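You operate a simulated robot arm through the tools that you are given. There is no shell and no other tool. Be economical: measure what you need, move in short steps, check, and stop when the job is done.

You run a simulated robot arm. Do the job below in one go: nothing can be reset, and whatever is moved stays where it is left.

## Task
Stop cart three and scrap its cracked red side cap.
Fine: press the stop first and leave it in; free the cap with the red wedge at the yellow notch, wedge back in its holder, cap in the red bin. The cart's display says LOCK TRIED: the fixture stays locked. Set down upright: red wedge.

It is judged by the outcome, as a careful person would: the job done as asked, and still so three seconds after it is handed in. It fails if anything else is knocked over, pushed out of place, dropped, spilled or broken. Lids that push on must go on centred and level and be pressed home; caps that screw on are set level and turned clockwise until they are tight.

## Robot
A 6-joint arm with a two-finger parallel gripper on a trunk, on a base that drives. Base frame: it is fixed to the floor where the robot stands at the start and does not move with it; the origin is under the middle of the robot, x ahead of it, y to its left, z up. Readings come in m, degrees, newtons and seconds.
With the tool pointing down near the work surface it reaches from about 0.2 to 0.84 m from the robot's upright axis, wherever it stands. Its first joint turns from -166.0 to 166.0 degrees. Places, roughly: black box door [0.1, 1.2, 0.9]; black top lid [0.6, 0.9, 1.2]; blue button three [1, 0, 1.3]; blue film [-1.5, 3.75, 1.25]; blue side cap [-0.75, 1.75, 1]; charger knob three [1, 0, 1.1]; charger plug three (4x4x7 cm) [1, 0, 0.6]; charger switch three [1, 0, 1.1]; clamp eleven [0.8, 0.3, 1]; clamp nine [-0.1, 1.5, 1]; clamp ten [-0.1, 1.5, 0.8]; clamp twelve [0.8, 0.3, 0.8]; corner seat of the black shell [0.1, 1.5, 1.2]; grey box door [-1.8, 3.8, 0.9]; grey top lid [-1.3, 3.5, 1.2]; index pin three [0.9, 0.3, 1]. Payload 3.91 kg.
The tool frame sits at the grasp point between the pads (the TCP): z along the fingers, y along the line on which they close. The tips reach 0.03 m beyond it. The gripper opens to 0.11 m. The fingers are 0.02 m wide and 0.01 m thick; the gripper's body (0.048 by 0.112 m) begins 0.055 m behind the TCP.
Orientation is that of the tool frame in the base frame, as a unit quaternion [w, x, y, z]. With the fingers straight down and closing along the base's y, the tool's x points along the base's -x, its y along +y and its z along -z.

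## Interface
- The arm moves only by the tool step_arm. Its argument "moves" is a list that holds one entry, the list of rows, each a list of 7 numbers: the turn, a rotation vector about the tool's x, y, z in units of 6 degrees (1.0 is 6 degrees), then the shift along the tool's x, y, z in units of 25 mm (1.0 is 25 mm), then the gripper command, from -1 (shut) to 1 (fully open), values between in proportion. In form: [[[ax, ay, az, x, y, z, fingers], ...]]. A call has 1 to 10 rows; each row shifts and turns the commanded pose from where the row before left it, along the tool's axes as they then stand. A call with a number of a shift or a turn outside -1 to 1 is refused whole. Rows are played at 5 a second. More than 0.05 m and 8.6 degrees between two rows, or a gripper value outside its range, and nothing of the call is played. A pose out of reach is approached as far as the arm can. The call stops where the force on the tool passes 90 N (or 10 N more than at its start, if that is more) or the arm is blocked; 0.2 s more then pass. Each finger travels about 0.108 m/s and halts on what it meets, pressing with about 23 N; the grip force reading is that of the motor and also rises with nothing between the fingers. The clock runs only during rows and for 0.2 s after the last one: add rows that do not move to give the fingers time. It gives the time, the measured TCP pose, the force on the tool (base axes), the opening and the grip force at its end, in the units of the frame above (readings bear some noise), with the torque about the TCP (base axes, N m) and any sound that the robot's microphone picked up, and new pictures: "show" is both (left out), scene, wrist or none.
- Cameras (640 x 400 px; columns grow to the right, rows downward): "scene" is now at [-0.078, 0.0034, 1.3432]; the picture's right is [0.05, -1.00, 0.00], its down [-0.27, -0.01, -0.96] and it looks along [0.96, 0.05, -0.27] (base axes); focal length 292 px, centre (320, 200). "wrist" rides on the gripper at [0.077, 0.007, -0.115] in the tool frame; the picture's right is [-0.09, 1.00, 0.00], its down [-0.80, -0.07, -0.59] and it looks along [-0.59, -0.05, 0.80] (tool axes); focal length 270 px, centre (320, 200). There is no depth. A picture from a camera that has moved, and an enlarged one, comes with that camera's place and axes in the base frame and with its lens.
- raise_lower(by): slides the trunk up (or, below 0, down) by that many m; the arm and the scene camera ride with it, the base frame stays. It gives what a move gives, with no picture.
- roll_base(legs): drives the robot by 1 to 6 legs, each [ahead, left, turn to the left] in m, m and degrees, along the robot's own axes; the way and the turn of a leg run together, so that a leg with both is an arc; at most 1.5 m and 180 degrees a leg. The arm and the cameras ride along, it lands a little off, and it stops where it bumps. It gives what a move gives, and a new picture of the scene camera.
- turn_head(pan, tilt): turns the head with the scene camera to pan (to the left, within 86 degrees either way) and tilt (down, from -29 to 69), counted from straight ahead of the robot. It gives what a move gives, and a new picture of the scene camera.
- enlarge(camera, box): a new picture of the part [left, top, right, bottom] of that camera's present view, enlarged. It takes no simulated time.
- finish_job(): hands the job in; it is judged then, once.

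Go step by step. Nothing tells you exact positions but the pictures and the camera data: compare them with the known pose of the tool, close in by small moves and look again before you grip or let go. The budget is 120 turns and 260 pictures, counting those below and the enlarged ones. Unless the task says otherwise, let go and move clear before handing in.

The tools are called as a command line: name --argument value ..., lists and objects as JSON in quotes. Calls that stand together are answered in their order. step_arm: Moves the arm, as the interface text tells. Its arguments: {"type":"object","properties":{"moves":{"type":"array"},"show":{"type":"string","enum":["both","scene","wrist","none"]}},"required":["moves"]} The other tools are called the same way: raise_lower (by) slides the trunk up or down; roll_base (legs) drives the base; turn_head (pan, tilt) turns the head that bears the scene camera; enlarge (camera, box) takes an enlarged picture of a part of a camera's view; finish_job () hands the job in.

At the start:

```text
t: 0.0
tcp_pos: [0.4261, 0.0993, 0.9997]
ee_rot: [0.0, 0.0, 1.0, 0.001]
ft_force: [0.3, 0.8, -0.1]
torque: [0.03, 0.03, -0.01]
gripper_width: 0.11
finger_force: 0.1
trunk travel left (down, up): [-0.25, 0.29]
robot x, y, heading: [-0.0004, -0.0032, -0.0]
head pan, tilt: [3.0, 15.8]
```

scene: 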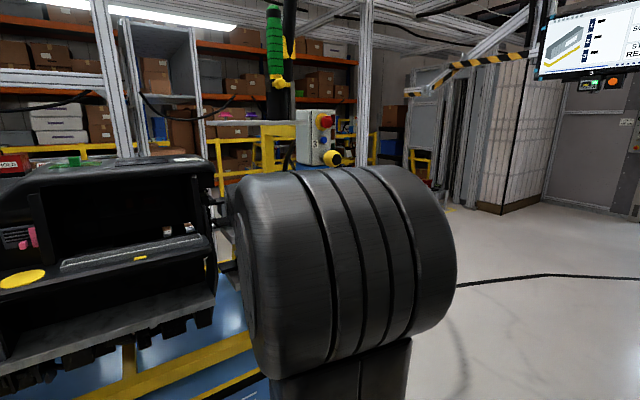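
wrist: 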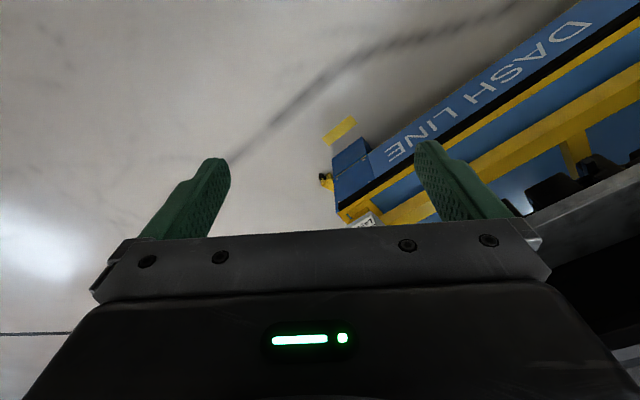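

I see a dashboard on the left, the arm in front, and a control box with a red button (number 3) behind it. I'll look around and enlarge it first.

enlarge --camera "scene" --box '[240, 80, 400, 180]'

enlarge --camera "scene" --box '[520, 0, 640, 100]'

turn_head --pan 55 --tilt 25

```text
4.00 times, centred on (320, 130) of scene
camera zoom: at [-0.078, 0.0034, 1.3432], right [0.05, -1.0, 0.0], down [-0.27, -0.01, -0.96], along [0.96, 0.05, -0.27], focal length 1170 px, centre (320, 480)
```

zoom: 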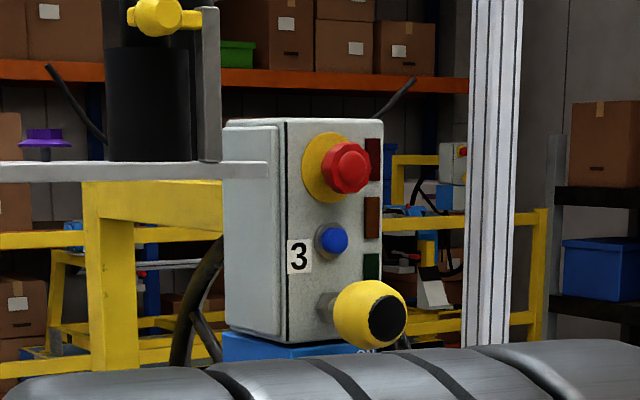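

```text
4.00 times, centred on (580, 50) of scene
camera zoom: at [-0.078, 0.0034, 1.3432], right [0.05, -1.0, 0.0], down [-0.27, -0.01, -0.96], along [0.96, 0.05, -0.27], focal length 1170 px, centre (-720, 800)
```

zoom: 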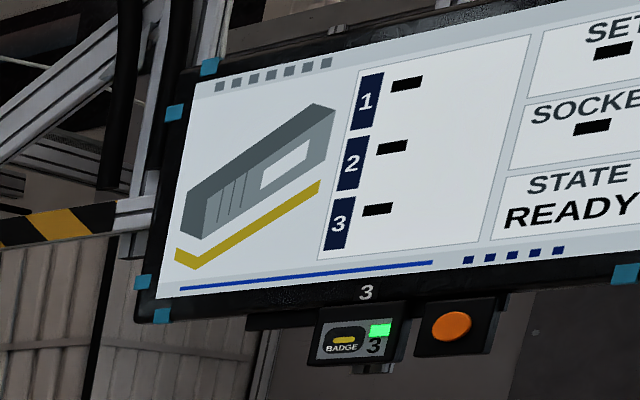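

```text
t: 1.2
tcp_pos: [0.4262, 0.0991, 1.0007]
ee_rot: [0.0, -0.001, 1.0, 0.0]
ft_force: [-0.2, -0.3, -0.6]
torque: [0.01, 0.02, 0.01]
gripper_width: 0.1097
finger_force: 0.1
trunk travel left (down, up): [-0.25, 0.29]
robot x, y, heading: [0.0013, 0.0036, -0.0]
head pan, tilt: [55.0, 25.0]
camera scene: at [-0.1184, 0.0741, 1.3284], right [0.82, -0.57, 0.0], down [-0.24, -0.35, -0.91], along [0.52, 0.74, -0.42], focal length 292 px, centre (320, 200)
```

scene: 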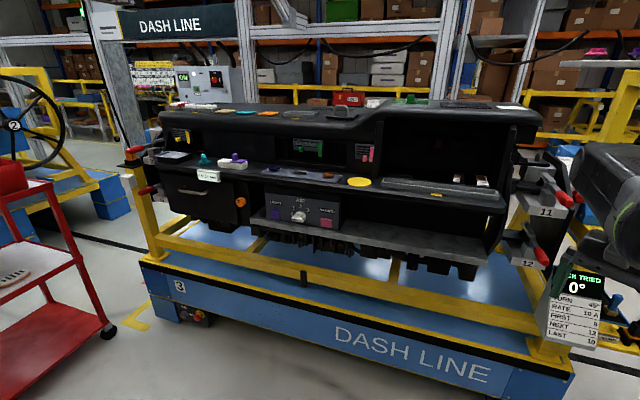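

Cart three with its dashboard stands to the left. I enlarge its parts to find the stop, cap, wedge and bin.

enlarge --camera "scene" --box '[480, 140, 640, 240]'

enlarge --camera "scene" --box '[120, 90, 280, 190]'

enlarge --camera "scene" --box '[500, 240, 640, 360]'

enlarge --camera "scene" --box '[280, 80, 440, 180]'

turn_head --pan 86 --tilt 25

```text
4.00 times, centred on (560, 190) of scene
camera zoom: at [-0.1184, 0.0741, 1.3284], right [0.82, -0.57, 0.0], down [-0.24, -0.35, -0.91], along [0.52, 0.74, -0.42], focal length 1170 px, centre (-640, 240)
```

zoom: 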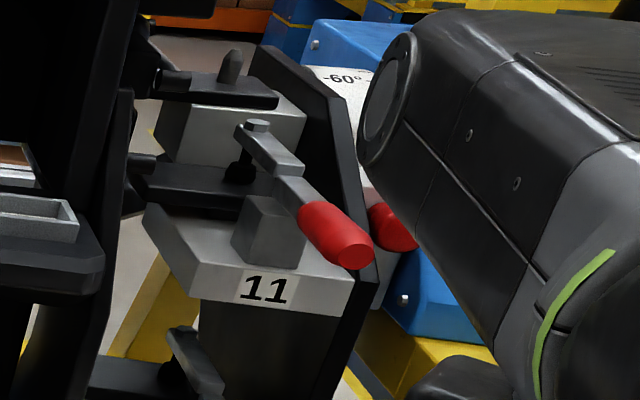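

```text
4.00 times, centred on (200, 140) of scene
camera zoom: at [-0.1184, 0.0741, 1.3284], right [0.82, -0.57, 0.0], down [-0.24, -0.35, -0.91], along [0.52, 0.74, -0.42], focal length 1170 px, centre (800, 440)
```

zoom: 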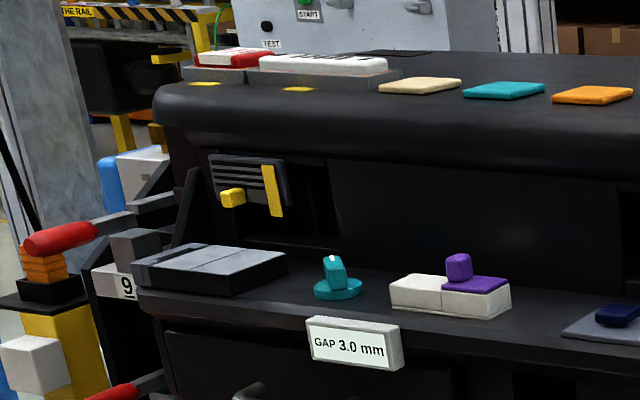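

```text
3.33 times, centred on (570, 300) of scene
camera zoom: at [-0.1184, 0.0741, 1.3284], right [0.82, -0.57, 0.0], down [-0.24, -0.35, -0.91], along [0.52, 0.74, -0.42], focal length 975 px, centre (-513, -133)
```

zoom: 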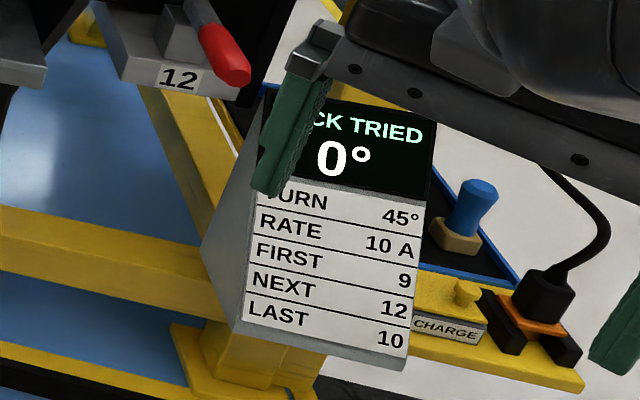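

```text
4.00 times, centred on (360, 130) of scene
camera zoom: at [-0.1184, 0.0741, 1.3284], right [0.82, -0.57, 0.0], down [-0.24, -0.35, -0.91], along [0.52, 0.74, -0.42], focal length 1170 px, centre (160, 480)
```

zoom: 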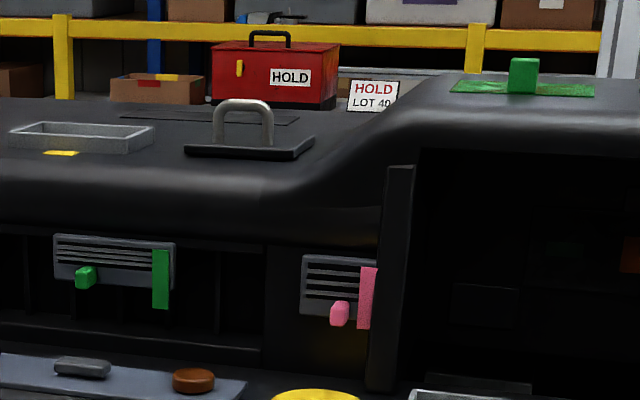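

```text
t: 2.2
tcp_pos: [0.4278, 0.0987, 1.0002]
ee_rot: [0.0, 0.001, 1.0, -0.001]
ft_force: [-1.2, 0.4, -0.5]
torque: [0.01, -0.02, -0.02]
gripper_width: 0.1099
finger_force: 0.2
trunk travel left (down, up): [-0.25, 0.29]
robot x, y, heading: [0.0028, 0.0013, 0.0]
head pan, tilt: [85.9, 25.0]
camera scene: at [-0.1647, 0.0905, 1.3284], right [1.0, -0.07, 0.0], down [-0.03, -0.42, -0.91], along [0.06, 0.9, -0.42], focal length 292 px, centre (320, 200)
```

scene: 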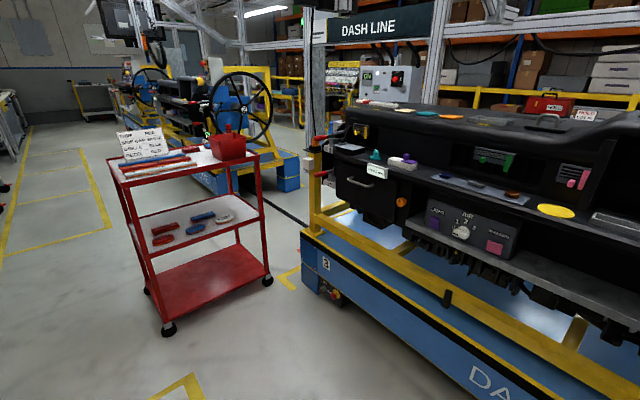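

Left is a red trolley with tools, a red box and a sign; the red and blue end pieces are near. I enlarge these.

enlarge --camera "scene" --box '[100, 110, 260, 210]'

enlarge --camera "scene" --box '[140, 190, 260, 265]'

enlarge --camera "scene" --box '[290, 60, 450, 210]'

enlarge --camera "scene" --box '[290, 230, 390, 310]'

enlarge --camera "scene" --box '[80, 0, 320, 150]'

```text
4.00 times, centred on (180, 160) of scene
camera zoom: at [-0.1647, 0.0905, 1.3284], right [1.0, -0.07, 0.0], down [-0.03, -0.42, -0.91], along [0.06, 0.9, -0.42], focal length 1170 px, centre (880, 360)
```

zoom: 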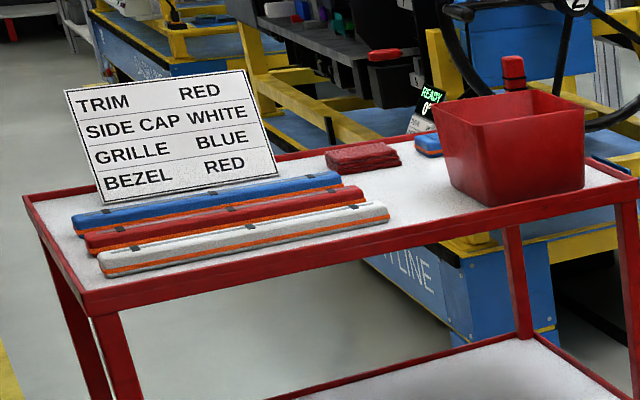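

```text
5.33 times, centred on (200, 228) of scene
camera zoom: at [-0.1647, 0.0905, 1.3284], right [1.0, -0.07, 0.0], down [-0.03, -0.42, -0.91], along [0.06, 0.9, -0.42], focal length 1560 px, centre (960, 53)
```

zoom: 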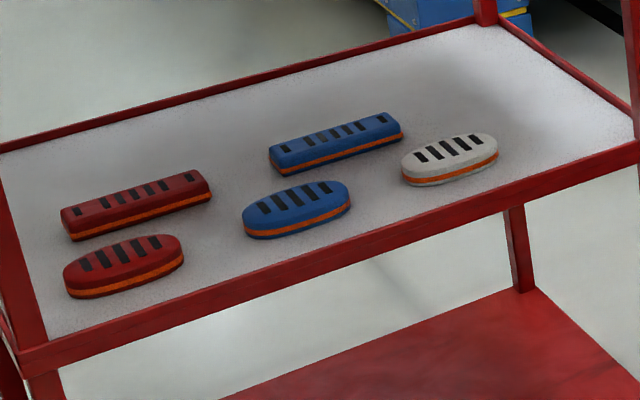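

```text
2.67 times, centred on (370, 135) of scene
camera zoom: at [-0.1647, 0.0905, 1.3284], right [1.0, -0.07, 0.0], down [-0.03, -0.42, -0.91], along [0.06, 0.9, -0.42], focal length 780 px, centre (187, 373)
```

zoom: 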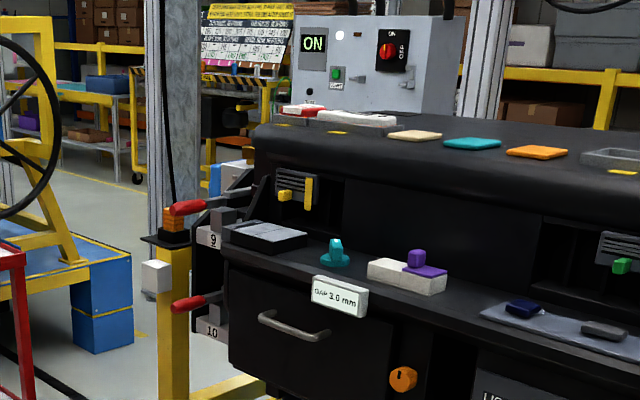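

```text
5.00 times, centred on (340, 270) of scene
camera zoom: at [-0.1647, 0.0905, 1.3284], right [1.0, -0.07, 0.0], down [-0.03, -0.42, -0.91], along [0.06, 0.9, -0.42], focal length 1463 px, centre (220, -150)
```

zoom: 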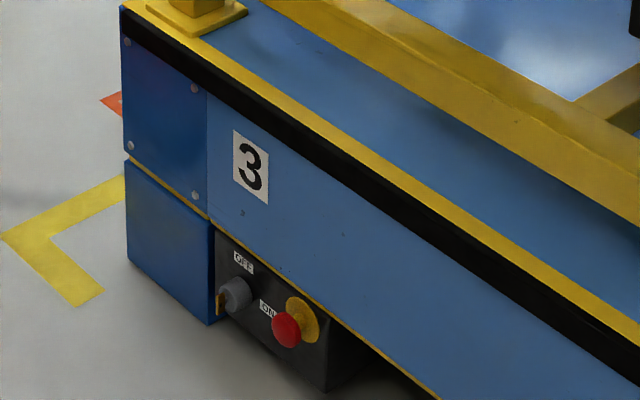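

```text
2.67 times, centred on (200, 75) of scene
camera zoom: at [-0.1647, 0.0905, 1.3284], right [1.0, -0.07, 0.0], down [-0.03, -0.42, -0.91], along [0.06, 0.9, -0.42], focal length 780 px, centre (640, 533)
```

zoom: 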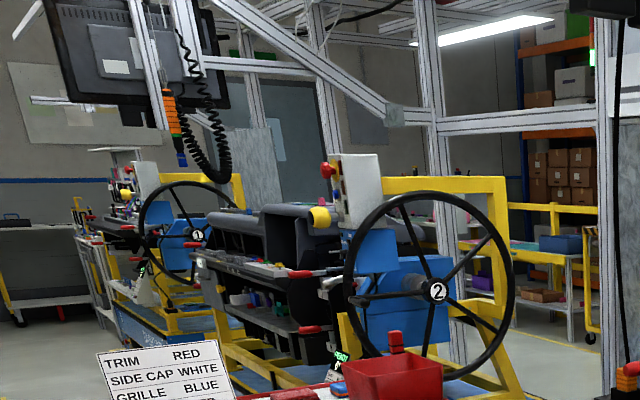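

enlarge --camera "scene" --box '[320, 90, 400, 140]'

enlarge --camera "scene" --box '[180, 120, 250, 165]'

turn_head --pan 20 --tilt 10

turn_head --pan -40 --tilt 10

```text
8.00 times, centred on (360, 115) of scene
camera zoom: at [-0.1647, 0.0905, 1.3284], right [1.0, -0.07, 0.0], down [-0.03, -0.42, -0.91], along [0.06, 0.9, -0.42], focal length 2340 px, centre (0, 880)
```

zoom: 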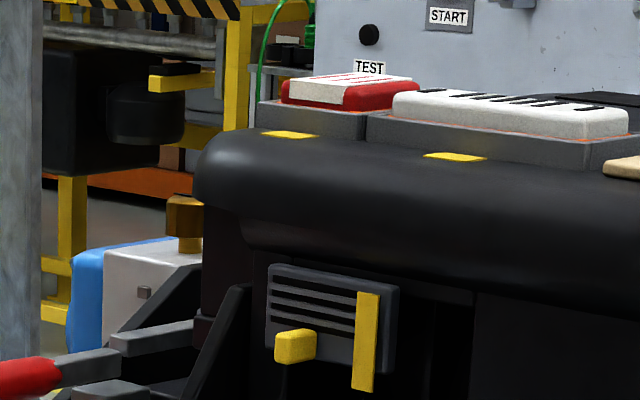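

```text
8.89 times, centred on (215, 142) of scene
camera zoom: at [-0.1647, 0.0905, 1.3284], right [1.0, -0.07, 0.0], down [-0.03, -0.42, -0.91], along [0.06, 0.9, -0.42], focal length 2600 px, centre (1253, 711)
```

zoom: 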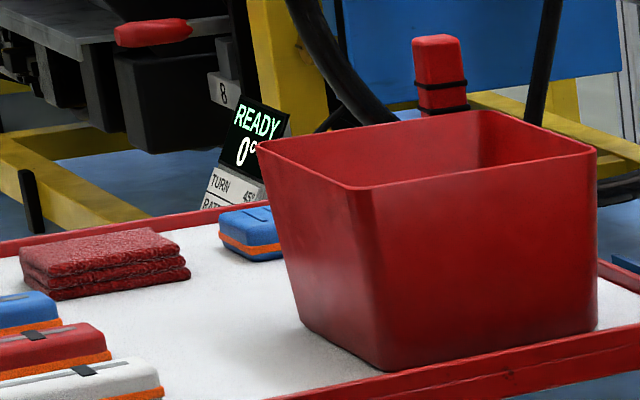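

```text
t: 3.5
tcp_pos: [0.4276, 0.0984, 1.0003]
ee_rot: [0.0, 0.0, 1.0, 0.0]
ft_force: [-0.4, -0.3, -0.2]
torque: [0.03, 0.02, -0.01]
gripper_width: 0.1102
finger_force: 0.1
trunk travel left (down, up): [-0.25, 0.29]
robot x, y, heading: [0.0014, 0.0013, 0.0]
head pan, tilt: [20.0, 10.0]
camera scene: at [-0.0839, 0.0305, 1.3527], right [0.34, -0.94, 0.0], down [-0.16, -0.06, -0.98], along [0.93, 0.34, -0.17], focal length 292 px, centre (320, 200)
```

scene: 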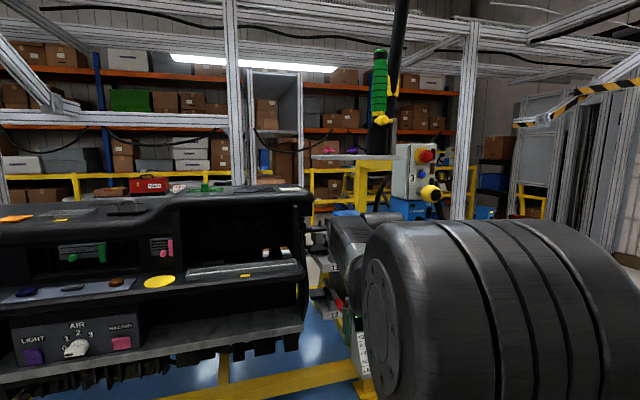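

```text
t: 4.8
tcp_pos: [0.427, 0.0981, 0.9983]
ee_rot: [0.0, 0.0, 1.0, 0.0]
ft_force: [-0.9, 0.4, 0.1]
torque: [-0.01, -0.04, 0.01]
gripper_width: 0.1097
finger_force: 0.0
trunk travel left (down, up): [-0.25, 0.29]
robot x, y, heading: [0.001, -0.0057, 0.1]
head pan, tilt: [-40.0, 10.0]
camera scene: at [-0.1, -0.0611, 1.3527], right [-0.64, -0.77, 0.0], down [-0.13, 0.11, -0.98], along [0.75, -0.63, -0.17], focal length 292 px, centre (320, 200)
```

scene: 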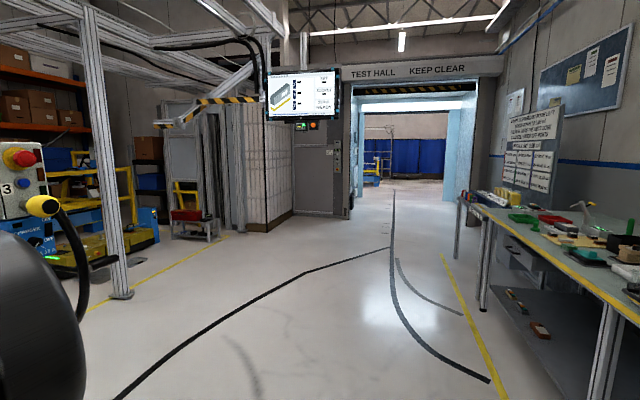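

enlarge --camera "scene" --box '[490, 90, 640, 190]'

enlarge --camera "scene" --box '[455, 170, 640, 290]'

turn_head --pan -80 --tilt 15

```text
4.00 times, centred on (565, 140) of scene
camera zoom: at [-0.1, -0.0611, 1.3527], right [-0.64, -0.77, 0.0], down [-0.13, 0.11, -0.98], along [0.75, -0.63, -0.17], focal length 1170 px, centre (-660, 440)
```

zoom: 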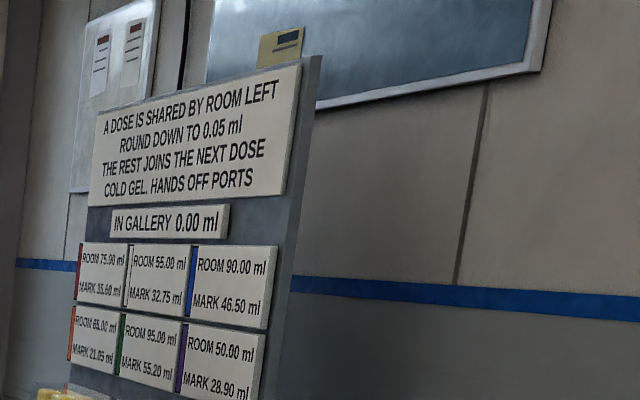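

```text
3.33 times, centred on (548, 230) of scene
camera zoom: at [-0.1, -0.0611, 1.3527], right [-0.64, -0.77, 0.0], down [-0.13, 0.11, -0.98], along [0.75, -0.63, -0.17], focal length 975 px, centre (-438, 100)
```

zoom: 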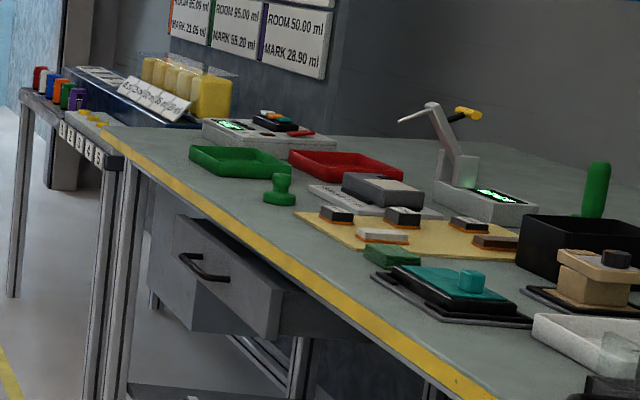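

```text
t: 5.9
tcp_pos: [0.4273, 0.0987, 0.9996]
ee_rot: [0.001, 0.001, 1.0, 0.0]
ft_force: [1.0, 1.3, -0.1]
torque: [0.02, 0.03, -0.02]
gripper_width: 0.1099
finger_force: 0.0
trunk travel left (down, up): [-0.25, 0.29]
robot x, y, heading: [-0.0011, -0.002, -0.0]
head pan, tilt: [-80.0, 15.0]
camera scene: at [-0.155, -0.0933, 1.3446], right [-0.98, -0.17, 0.0], down [-0.05, 0.25, -0.97], along [0.17, -0.95, -0.26], focal length 292 px, centre (320, 200)
```

scene: 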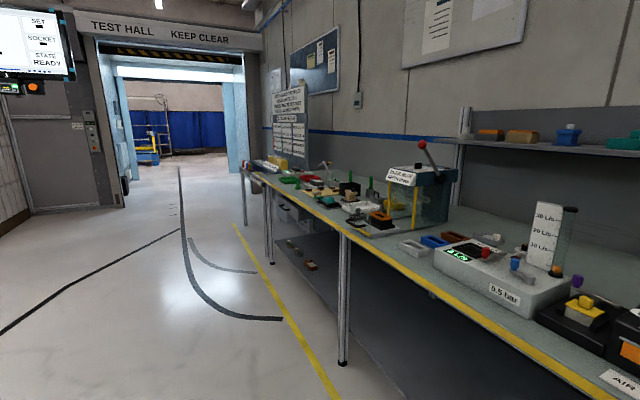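

turn_head --pan 75 --tilt 35

enlarge --camera "scene" --box '[250, 215, 330, 265]'

```text
t: 8.3
tcp_pos: [0.4262, 0.0983, 1.0005]
ee_rot: [0.0, 0.0, 1.0, 0.0]
ft_force: [0.9, -0.3, 0.4]
torque: [0.05, 0.0, 0.0]
gripper_width: 0.11
finger_force: 0.1
trunk travel left (down, up): [-0.25, 0.29]
robot x, y, heading: [0.0007, 0.0001, 0.2]
head pan, tilt: [75.0, 35.0]
camera scene: at [-0.1484, 0.0837, 1.3126], right [0.97, -0.26, 0.0], down [-0.15, -0.55, -0.82], along [0.21, 0.79, -0.57], focal length 292 px, centre (320, 200)
```

scene: 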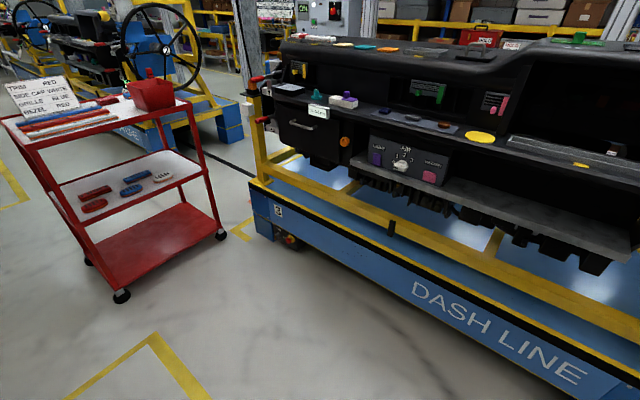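

```text
8.00 times, centred on (290, 240) of scene
camera zoom: at [-0.1484, 0.0837, 1.3126], right [0.97, -0.26, 0.0], down [-0.15, -0.55, -0.82], along [0.21, 0.79, -0.57], focal length 2340 px, centre (560, -120)
```

zoom: 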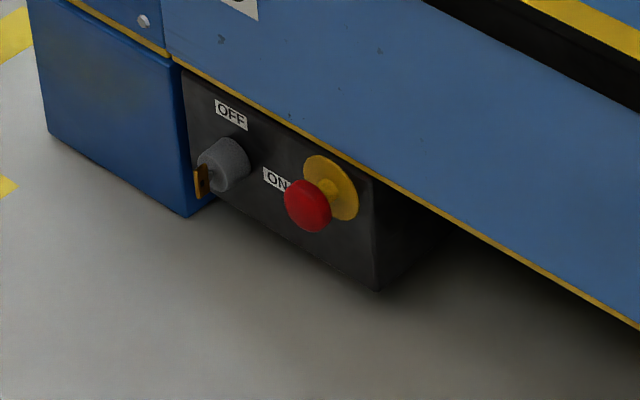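

Two red mushrooms exist: on the post console labelled 3, and low on the chassis. I'll drive along the cart to face the console and inspect it closely.

roll_base --legs '[[0, 0, 36.9], [0, -0.57, 0]]'

turn_head --pan 0 --tilt 15

```text
t: 13.3
tcp_pos: [0.6262, -0.1216, 0.9991]
ee_rot: [0.0, -0.316, 0.949, 0.0]
ft_force: [0.1, 0.2, -0.5]
torque: [0.01, -0.01, 0.0]
gripper_width: 0.1096
finger_force: 0.1
trunk travel left (down, up): [-0.25, 0.29]
robot x, y, heading: [0.3429, -0.4591, 36.8]
head pan, tilt: [75.0, 35.0]
camera scene: at [0.1736, -0.4784, 1.3126], right [0.93, 0.37, 0.0], down [0.21, -0.53, -0.82], along [-0.31, 0.76, -0.57], focal length 292 px, centre (320, 200)
```

scene: 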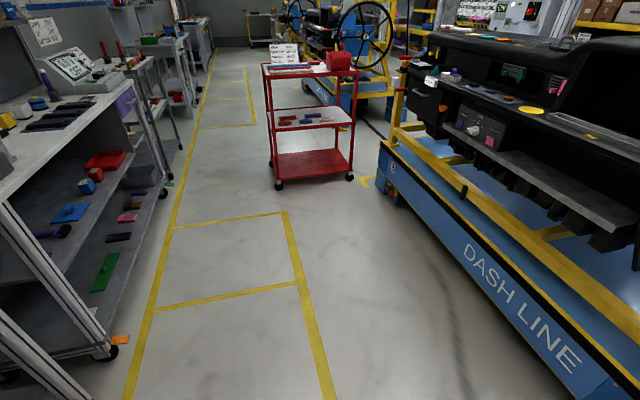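

```text
t: 14.8
tcp_pos: [0.6253, -0.121, 1.0003]
ee_rot: [-0.001, -0.317, 0.948, -0.001]
ft_force: [0.6, 0.4, 0.0]
torque: [0.0, 0.0, 0.01]
gripper_width: 0.1095
finger_force: 0.0
trunk travel left (down, up): [-0.25, 0.29]
robot x, y, heading: [0.3438, -0.4556, 36.9]
head pan, tilt: [0.0, 15.0]
camera scene: at [0.2812, -0.504, 1.3446], right [0.6, -0.8, 0.0], down [-0.21, -0.16, -0.97], along [0.77, 0.58, -0.26], focal length 292 px, centre (320, 200)
```

scene: 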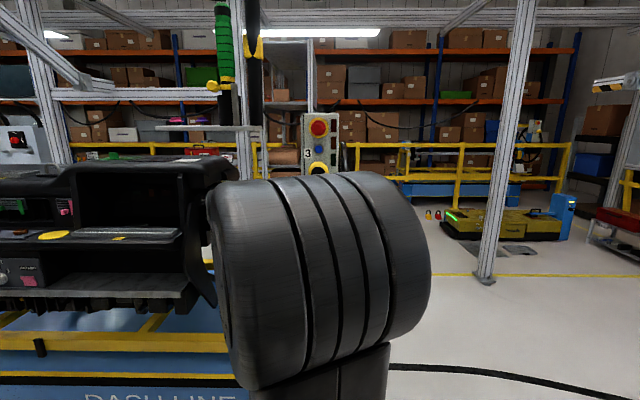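

enlarge --camera "scene" --box '[288, 105, 352, 185]'

turn_head --pan 86 --tilt 20

```text
5.00 times, centred on (320, 145) of scene
camera zoom: at [0.2812, -0.504, 1.3446], right [0.6, -0.8, 0.0], down [-0.21, -0.16, -0.97], along [0.77, 0.58, -0.26], focal length 1463 px, centre (320, 475)
```

zoom: 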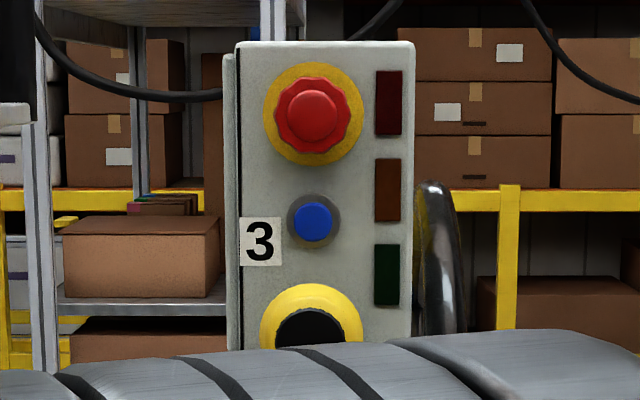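

```text
t: 16.4
tcp_pos: [0.6261, -0.1213, 0.9994]
ee_rot: [0.0, -0.316, 0.949, 0.0]
ft_force: [-0.6, 0.8, -0.2]
torque: [-0.01, -0.01, -0.04]
gripper_width: 0.1104
finger_force: 0.1
trunk travel left (down, up): [-0.25, 0.29]
robot x, y, heading: [0.3416, -0.459, 37.0]
head pan, tilt: [85.9, 20.0]
camera scene: at [0.1561, -0.4819, 1.3365], right [0.84, 0.54, 0.0], down [0.19, -0.29, -0.94], along [-0.51, 0.79, -0.34], focal length 292 px, centre (320, 200)
```

scene: 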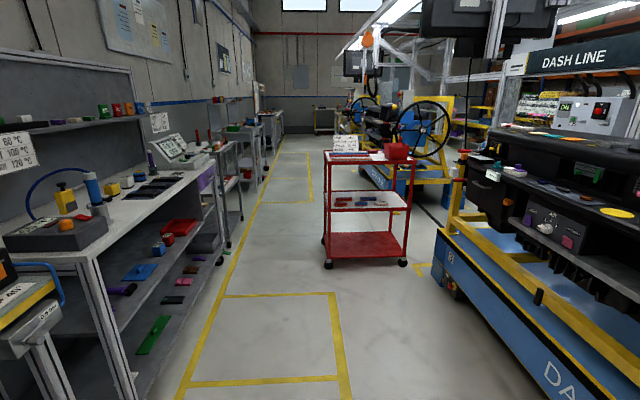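

enlarge --camera "scene" --box '[310, 90, 480, 200]'

enlarge --camera "scene" --box '[0, 90, 230, 260]'

enlarge --camera "scene" --box '[190, 80, 310, 200]'

```text
3.64 times, centred on (395, 145) of scene
camera zoom: at [0.1561, -0.4819, 1.3365], right [0.84, 0.54, 0.0], down [0.19, -0.29, -0.94], along [-0.51, 0.79, -0.34], focal length 1064 px, centre (47, 400)
```

zoom: 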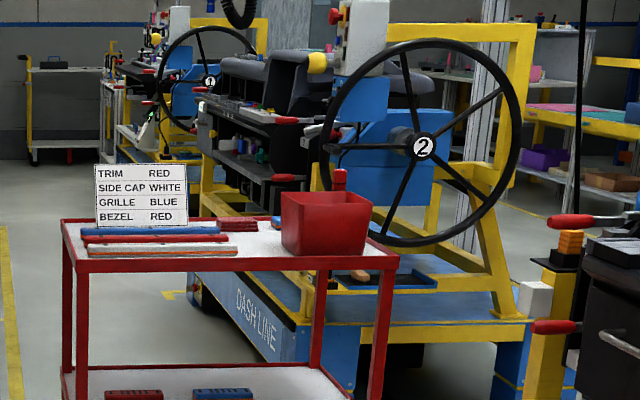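

```text
2.35 times, centred on (115, 175) of scene
camera zoom: at [0.1561, -0.4819, 1.3365], right [0.84, 0.54, 0.0], down [0.19, -0.29, -0.94], along [-0.51, 0.79, -0.34], focal length 688 px, centre (802, 259)
```

zoom: 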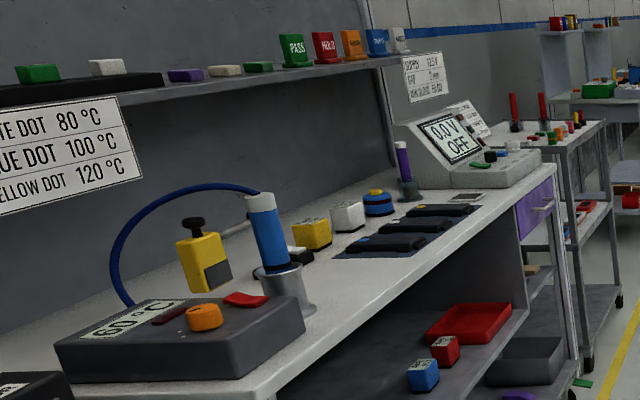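

```text
3.33 times, centred on (250, 140) of scene
camera zoom: at [0.1561, -0.4819, 1.3365], right [0.84, 0.54, 0.0], down [0.19, -0.29, -0.94], along [-0.51, 0.79, -0.34], focal length 975 px, centre (553, 400)
```

zoom: 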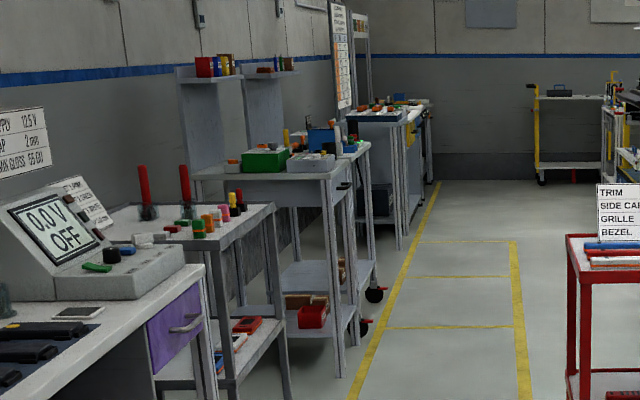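

The post console faces me: the red mushroom is at about (1.00, 0.04, 1.33), straight ahead of the robot at 0.83 m. The red wedge stands behind the red bin on the red trolley, about (-0.57, 1.79, 1.0). I'll swing the closed gripper level toward the stop.

step_arm --moves '[[[0, -1, 0, -0.58, -0.25, -0.55, -1], [0, -1, 0, -0.634, -0.25, -0.487, -1], [0, -1, 0, -0.681, -0.25, -0.418, -1], [0, -1, 0, -0.721, -0.25, -0.345, -1], [0, -1, 0, -0.753, -0.25, -0.267, -1], [0, -1, 0, -0.778, -0.25, -0.187, -1], [0, -1, 0, -0.792, -0.25, -0.105, -1], [0, -1, 0, -0.799, -0.25, -0.021, -1]]]' --show "none"

step_arm --moves '[[[0, -1, 0, -0.797, -0.25, 0.063, -1], [0, -1, 0, -0.785, -0.25, 0.145, -1], [0, -1, 0, -0.766, -0.25, 0.227, -1], [0, -1, 0, -0.736, -0.25, 0.306, -1], [0, -1, 0, -0.703, -0.25, 0.381, -1], [0, -1, 0, -0.659, -0.25, 0.453, -1], [0, -1, 0, -0.608, -0.25, 0.519, -1]]]' --show "wrist"

turn_head --pan 0 --tilt 10

```text
t: 18.2
tcp_pos: [0.7479, -0.0918, 1.1094]
ee_rot: [0.386, -0.289, 0.866, 0.129]
ft_force: [0.1, -0.2, 0.2]
torque: [0.0, 0.0, 0.0]
gripper_width: 0.0001
finger_force: 23.1
trunk travel left (down, up): [-0.25, 0.29]
robot x, y, heading: [0.3419, -0.4554, 36.7]
head pan, tilt: [85.9, 20.0]
```

```text
t: 19.8
tcp_pos: [0.8245, -0.0681, 1.1841]
ee_rot: [0.613, -0.212, 0.735, 0.2]
ft_force: [0.4, -0.7, 0.3]
torque: [0.02, -0.02, -0.01]
gripper_width: 0.0
finger_force: 23.2
out of reach, approached as far as the arm can: row 6, 7
trunk travel left (down, up): [-0.25, 0.29]
robot x, y, heading: [0.3397, -0.4568, 37.0]
head pan, tilt: [85.9, 20.0]
camera wrist: at [0.7153, -0.1301, 1.1276], right [-0.54, 0.83, 0.12], down [-0.32, -0.33, 0.89], along [0.78, 0.44, 0.44], focal length 270 px, centre (320, 200)
```

wrist: 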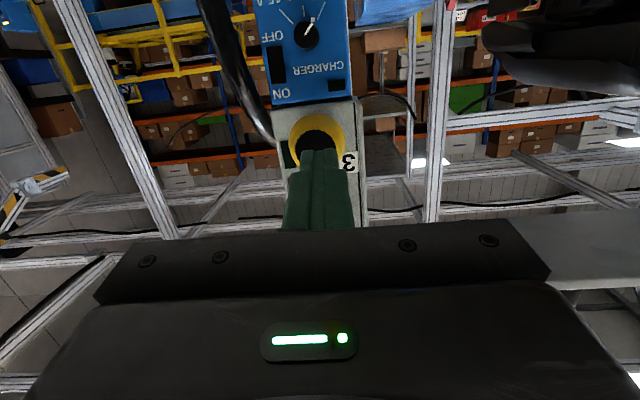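

```text
t: 21.4
tcp_pos: [0.8244, -0.0684, 1.1851]
ee_rot: [0.613, -0.211, 0.735, 0.2]
ft_force: [-0.2, -0.2, -0.7]
torque: [0.04, -0.02, -0.01]
gripper_width: 0.0
finger_force: 22.6
trunk travel left (down, up): [-0.25, 0.29]
robot x, y, heading: [0.3446, -0.4552, 36.9]
head pan, tilt: [0.0, 10.0]
camera scene: at [0.2809, -0.5043, 1.3527], right [0.6, -0.8, 0.0], down [-0.14, -0.1, -0.98], along [0.79, 0.59, -0.17], focal length 292 px, centre (320, 200)
```

scene: 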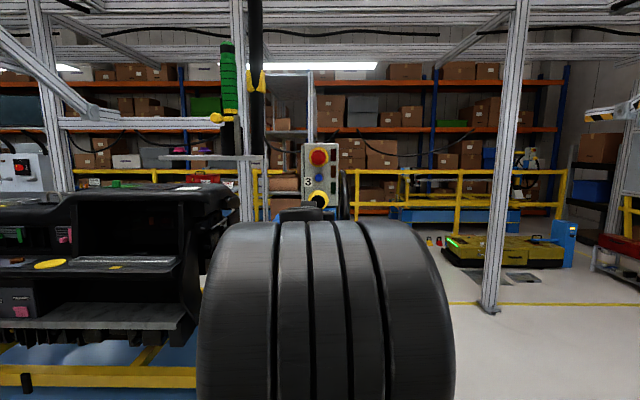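

The gripper now points at the console slightly low. I'll raise the trunk 0.16 m and look.

raise_lower --by 0.16

step_arm --moves '[[[0, -0.85, 0, 0, 0, 0, -1], [0, -0.85, 0, 0, 0, 0, -1]]]'

```text
t: 23.2
tcp_pos: [0.8239, -0.0675, 1.3441]
ee_rot: [0.612, -0.212, 0.735, 0.2]
ft_force: [0.7, 0.1, -0.2]
torque: [0.01, 0.03, -0.02]
gripper_width: 0.0
finger_force: 23.0
trunk travel left (down, up): [-0.41, 0.13]
robot x, y, heading: [0.3429, -0.456, 36.8]
head pan, tilt: [0.0, 10.0]
```

```text
t: 23.8
tcp_pos: [0.8138, -0.0552, 1.3589]
ee_rot: [0.661, -0.195, 0.693, 0.211]
ft_force: [0.1, 0.2, -0.2]
torque: [-0.01, -0.01, 0.02]
gripper_width: 0.0001
finger_force: 22.9
out of reach, approached as far as the arm can: row 1, 2
trunk travel left (down, up): [-0.41, 0.13]
robot x, y, heading: [0.3425, -0.4563, 37.1]
head pan, tilt: [0.0, 10.0]
camera scene: at [0.281, -0.5043, 1.5127], right [0.6, -0.8, 0.0], down [-0.14, -0.1, -0.98], along [0.79, 0.59, -0.17], focal length 292 px, centre (320, 200)
camera wrist: at [0.7123, -0.1102, 1.2876], right [-0.54, 0.83, 0.12], down [-0.41, -0.39, 0.82], along [0.73, 0.39, 0.56], focal length 270 px, centre (320, 200)
```

scene: 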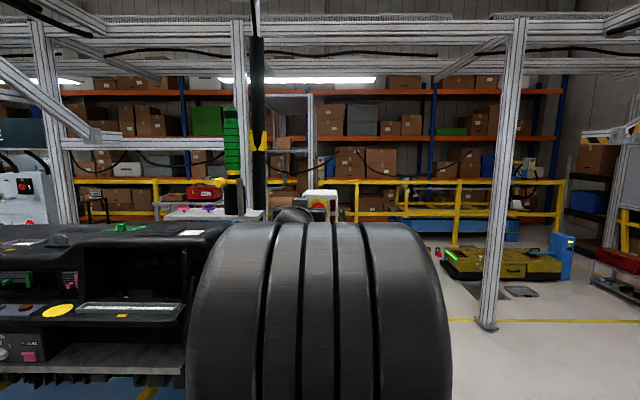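
wrist: 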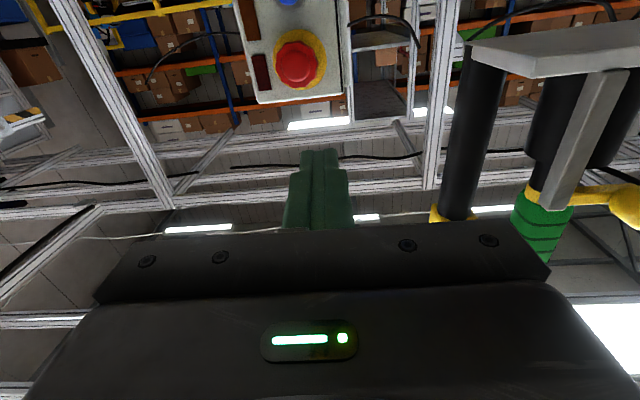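

The mushroom is ahead, slightly below and to the right of the fingertips. I nudge down and right to line up, then check.

step_arm --moves '[[[0, 0, 0, 0.7, -0.4, 0, -1], [0, 0, 0, 0.7, -0.4, 0, -1]]]'

```text
t: 24.4
tcp_pos: [0.8107, -0.0495, 1.3392]
ee_rot: [0.675, -0.191, 0.679, 0.216]
ft_force: [1.1, 0.0, 0.1]
torque: [0.03, 0.0, -0.04]
gripper_width: 0.0002
finger_force: 23.1
out of reach, approached as far as the arm can: row 1, 2
trunk travel left (down, up): [-0.41, 0.13]
robot x, y, heading: [0.346, -0.4538, 37.0]
head pan, tilt: [0.0, 10.0]
camera scene: at [0.2809, -0.5045, 1.5127], right [0.6, -0.8, 0.0], down [-0.14, -0.1, -0.98], along [0.79, 0.59, -0.17], focal length 292 px, centre (320, 200)
camera wrist: at [0.7112, -0.1034, 1.2614], right [-0.55, 0.83, 0.12], down [-0.45, -0.41, 0.8], along [0.71, 0.38, 0.59], focal length 270 px, centre (320, 200)
```

scene: 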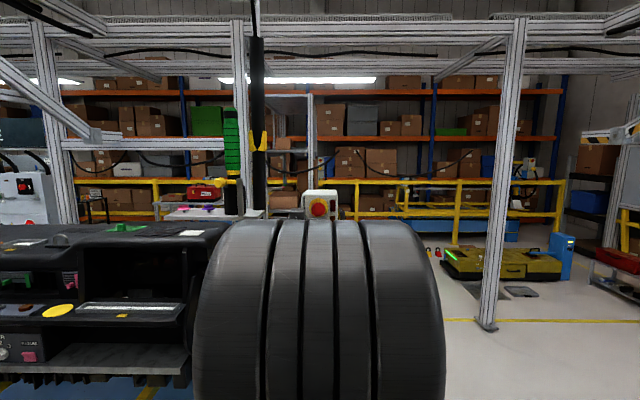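
wrist: 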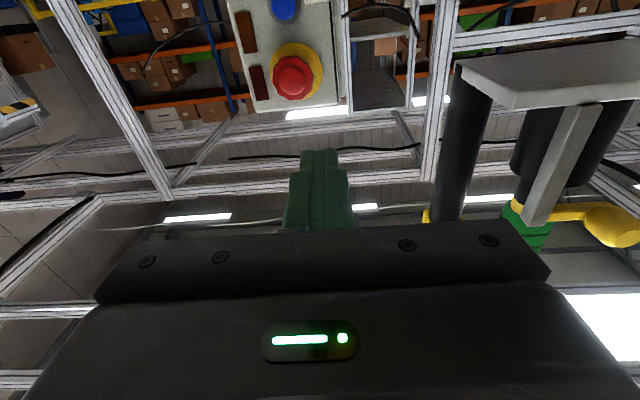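

step_arm --moves '[[[0, 0, 0, 0, -0.5, -1, -1], [0, 0, 0, 0, -0.5, -1, -1]]]' --show "wrist"

```text
t: 25.0
tcp_pos: [0.7683, -0.0794, 1.3343]
ee_rot: [0.675, -0.192, 0.679, 0.216]
ft_force: [-0.4, 0.5, -0.2]
torque: [0.03, 0.02, 0.0]
gripper_width: 0.0002
finger_force: 23.1
out of reach, approached as far as the arm can: row 1, 2
trunk travel left (down, up): [-0.41, 0.13]
robot x, y, heading: [0.3431, -0.4563, 36.6]
head pan, tilt: [0.0, 10.0]
camera wrist: at [0.6692, -0.1325, 1.2561], right [-0.55, 0.83, 0.12], down [-0.45, -0.41, 0.79], along [0.71, 0.38, 0.59], focal length 270 px, centre (320, 200)
```

wrist: 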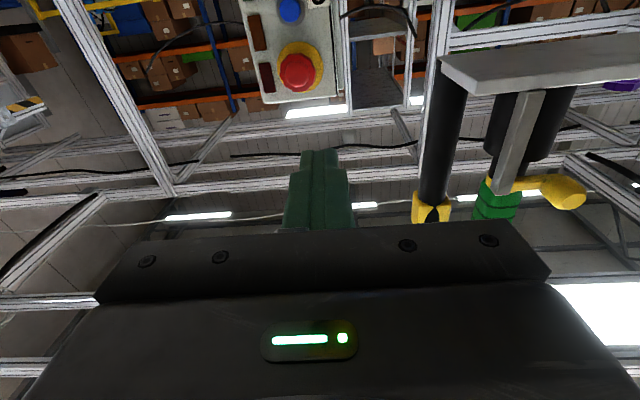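

The arm sits at a wrist limit sideways, but moves fine fore and aft. I'll line up with the base: shift right 4.5 cm, then ahead 17 cm.

roll_base --legs '[[0, -0.045, 0], [0.17, 0, 0]]'

step_arm --moves '[[[0, 0, 0, 0, 0, 0, -1]]]' --show "wrist"

```text
t: 27.0
tcp_pos: [0.9323, -0.0134, 1.3328]
ee_rot: [0.675, -0.191, 0.679, 0.214]
ft_force: [0.4, -0.1, -0.5]
torque: [0.05, -0.01, -0.01]
gripper_width: 0.0001
finger_force: 22.9
trunk travel left (down, up): [-0.41, 0.13]
robot x, y, heading: [0.5012, -0.3927, 36.8]
head pan, tilt: [0.0, 10.0]
camera scene: at [0.4433, -0.439, 1.5128], right [0.6, -0.8, 0.0], down [-0.14, -0.1, -0.98], along [0.79, 0.59, -0.17], focal length 292 px, centre (320, 200)
```

scene: 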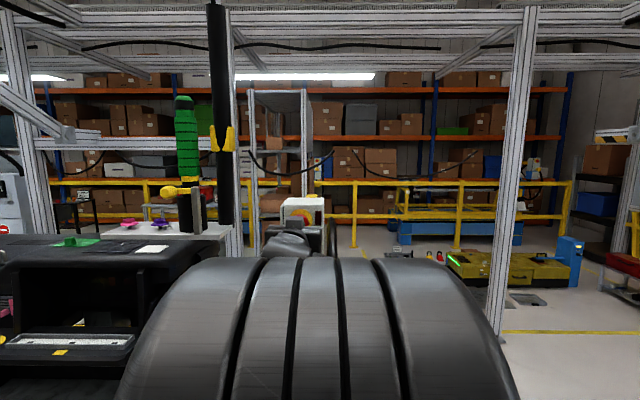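

```text
t: 27.4
tcp_pos: [0.9317, -0.0127, 1.3341]
ee_rot: [0.675, -0.19, 0.679, 0.215]
ft_force: [-0.1, 0.8, 0.3]
torque: [-0.01, -0.01, -0.02]
gripper_width: 0.0002
finger_force: 22.9
trunk travel left (down, up): [-0.41, 0.13]
robot x, y, heading: [0.5063, -0.3932, 37.0]
head pan, tilt: [0.0, 10.0]
camera wrist: at [0.832, -0.0673, 1.2558], right [-0.55, 0.83, 0.12], down [-0.45, -0.41, 0.8], along [0.71, 0.38, 0.59], focal length 270 px, centre (320, 200)
```

wrist: 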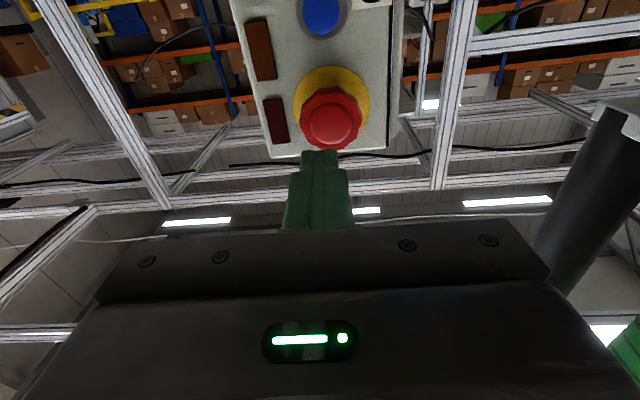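

Tips are aligned within about 1 cm and some 4–5 cm short. I press forward in small steps.

step_arm --moves '[[[0, 0, 0, 0, 0, 0.8, -1], [0, 0, 0, 0, 0, 0.6, -1], [0, 0, 0, 0, 0, 0.3, -1], [0, 0, 0, 0, 0, 0.2, -1], [0, 0, 0, 0, 0, 0.2, -1], [0, 0, 0, 0, 0, 0.2, -1]]]' --show "wrist"

```text
t: 28.8
tcp_pos: [0.9676, 0.0122, 1.3331]
ee_rot: [0.675, -0.191, 0.68, 0.213]
ft_force: [-63.9, -47.5, -32.3]
torque: [-0.71, 0.82, 0.19]
gripper_width: 0.0
finger_force: 23.4
trunk travel left (down, up): [-0.41, 0.13]
robot x, y, heading: [0.5015, -0.3906, 36.8]
head pan, tilt: [0.0, 10.0]
heard: click
camera wrist: at [0.8683, -0.0417, 1.2567], right [-0.54, 0.83, 0.12], down [-0.45, -0.41, 0.8], along [0.71, 0.38, 0.59], focal length 270 px, centre (320, 200)
```

wrist: 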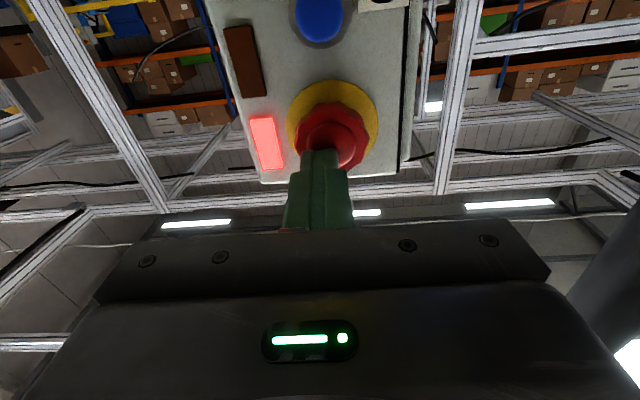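

Click heard and the red lamp is on: the stop is in. I back off.

step_arm --moves '[[[0, 0, 0, 0, 0, -0.7, -1], [0, 0, 0, 0, 0, -1, -1], [0, 0, 0, 0, 0, -1, -1], [0, 0, 0, 0, 0, -1, -1]]]' --show "wrist"

roll_base --legs '[[-0.3, 0, 0]]'

```text
t: 29.8
tcp_pos: [0.9017, -0.0315, 1.3334]
ee_rot: [0.676, -0.192, 0.679, 0.216]
ft_force: [0.2, 0.2, -0.2]
torque: [0.02, -0.02, -0.01]
gripper_width: 0.0
finger_force: 23.4
trunk travel left (down, up): [-0.41, 0.13]
robot x, y, heading: [0.5072, -0.3884, 36.9]
head pan, tilt: [0.0, 10.0]
camera wrist: at [0.8019, -0.086, 1.256], right [-0.55, 0.83, 0.12], down [-0.45, -0.41, 0.79], along [0.71, 0.38, 0.59], focal length 270 px, centre (320, 200)
```

wrist: 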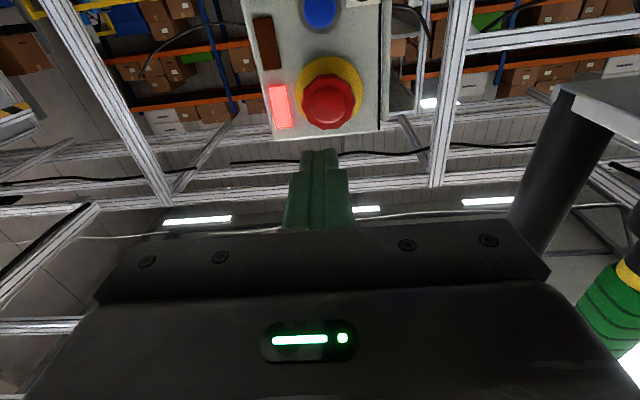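

```text
t: 31.8
tcp_pos: [0.6599, -0.2121, 1.3328]
ee_rot: [0.675, -0.19, 0.679, 0.215]
ft_force: [-0.7, -0.1, -0.3]
torque: [0.01, 0.04, 0.0]
gripper_width: 0.0
finger_force: 22.7
trunk travel left (down, up): [-0.41, 0.13]
robot x, y, heading: [0.2678, -0.5713, 37.0]
head pan, tilt: [0.0, 10.0]
camera scene: at [0.2016, -0.6204, 1.5127], right [0.6, -0.8, 0.0], down [-0.14, -0.1, -0.98], along [0.79, 0.59, -0.17], focal length 292 px, centre (320, 200)
```

scene: 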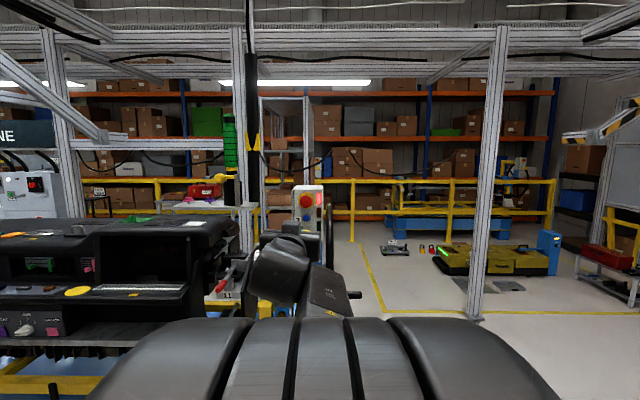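

Stop pressed and clear. Now I point the tool down again while backing it in, then drive to the trolley end.

step_arm --moves '[[[0, 1, 0, 0.23, 0, -0.2, -1], [0, 1, 0, 0.25, 0, -0.18, -1], [0, 1, 0, 0.27, 0, -0.15, -1], [0, 1, 0, 0.28, 0, -0.12, -1], [0, 1, 0, 0.29, 0, -0.09, -1], [0, 1, 0, 0.3, 0, -0.05, -1], [0, 1, 0, 0.3, 0, -0.02, -1], [0, 1, 0, 0.3, 0, 0, -1]]]' --show "none"

step_arm --moves '[[[0, 1, 0, 0.3, 0, 0.05, -1], [0, 1, 0, 0.3, 0, 0.09, -1], [0, 1, 0, 0.29, 0, 0.12, -1], [0, 1, 0, 0.28, 0, 0.15, -1], [0, 1, 0, 0.27, 0, 0.18, -1], [0, 1, 0, 0.25, 0, 0.2, -1], [0, 0.7, 0, 0.23, 0, 0.2, -1]]]' --show "wrist"

roll_base --legs '[[0, 0, 59]]'

```text
t: 33.6
tcp_pos: [0.6271, -0.2327, 1.2858]
ee_rot: [0.34, -0.263, 0.895, 0.119]
ft_force: [-0.3, -0.1, -0.2]
torque: [0.02, 0.01, 0.0]
gripper_width: 0.0001
finger_force: 23.6
trunk travel left (down, up): [-0.41, 0.13]
robot x, y, heading: [0.2681, -0.5709, 37.1]
head pan, tilt: [0.0, 10.0]
```

```text
t: 35.2
tcp_pos: [0.5976, -0.2509, 1.2445]
ee_rot: [0.011, -0.287, 0.958, 0.022]
ft_force: [0.2, -1.0, -0.4]
torque: [-0.04, 0.01, -0.01]
gripper_width: 0.0
finger_force: 22.9
trunk travel left (down, up): [-0.41, 0.13]
robot x, y, heading: [0.2638, -0.5735, 36.8]
head pan, tilt: [0.0, 10.0]
camera wrist: at [0.5293, -0.2914, 1.3558], right [-0.48, 0.88, 0.04], down [0.7, 0.35, 0.62], along [0.53, 0.32, -0.78], focal length 270 px, centre (320, 200)
```

wrist: 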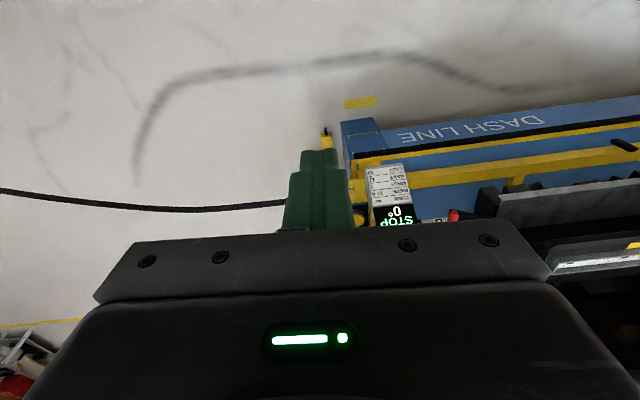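

```text
t: 38.2
tcp_pos: [0.1593, -0.122, 1.2448]
ee_rot: [-0.001, 0.721, -0.692, -0.025]
ft_force: [-0.3, -0.2, 0.5]
torque: [0.0, 0.02, -0.04]
gripper_width: 0.0
finger_force: 23.1
trunk travel left (down, up): [-0.41, 0.13]
robot x, y, heading: [0.2684, -0.5727, 96.0]
head pan, tilt: [0.0, 10.0]
camera scene: at [0.2715, -0.6504, 1.5127], right [0.99, 0.1, 0.0], down [0.02, -0.17, -0.98], along [-0.1, 0.98, -0.17], focal length 292 px, centre (320, 200)
```

scene: 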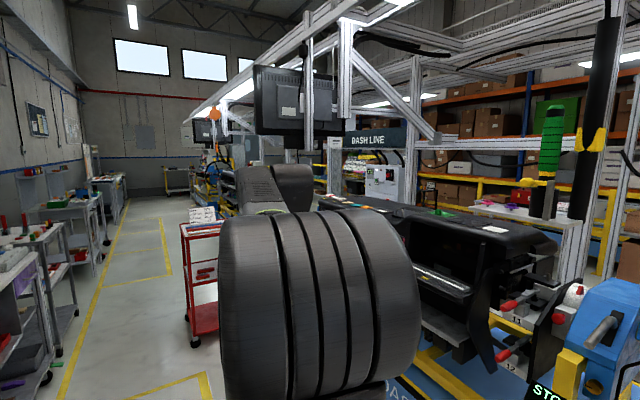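

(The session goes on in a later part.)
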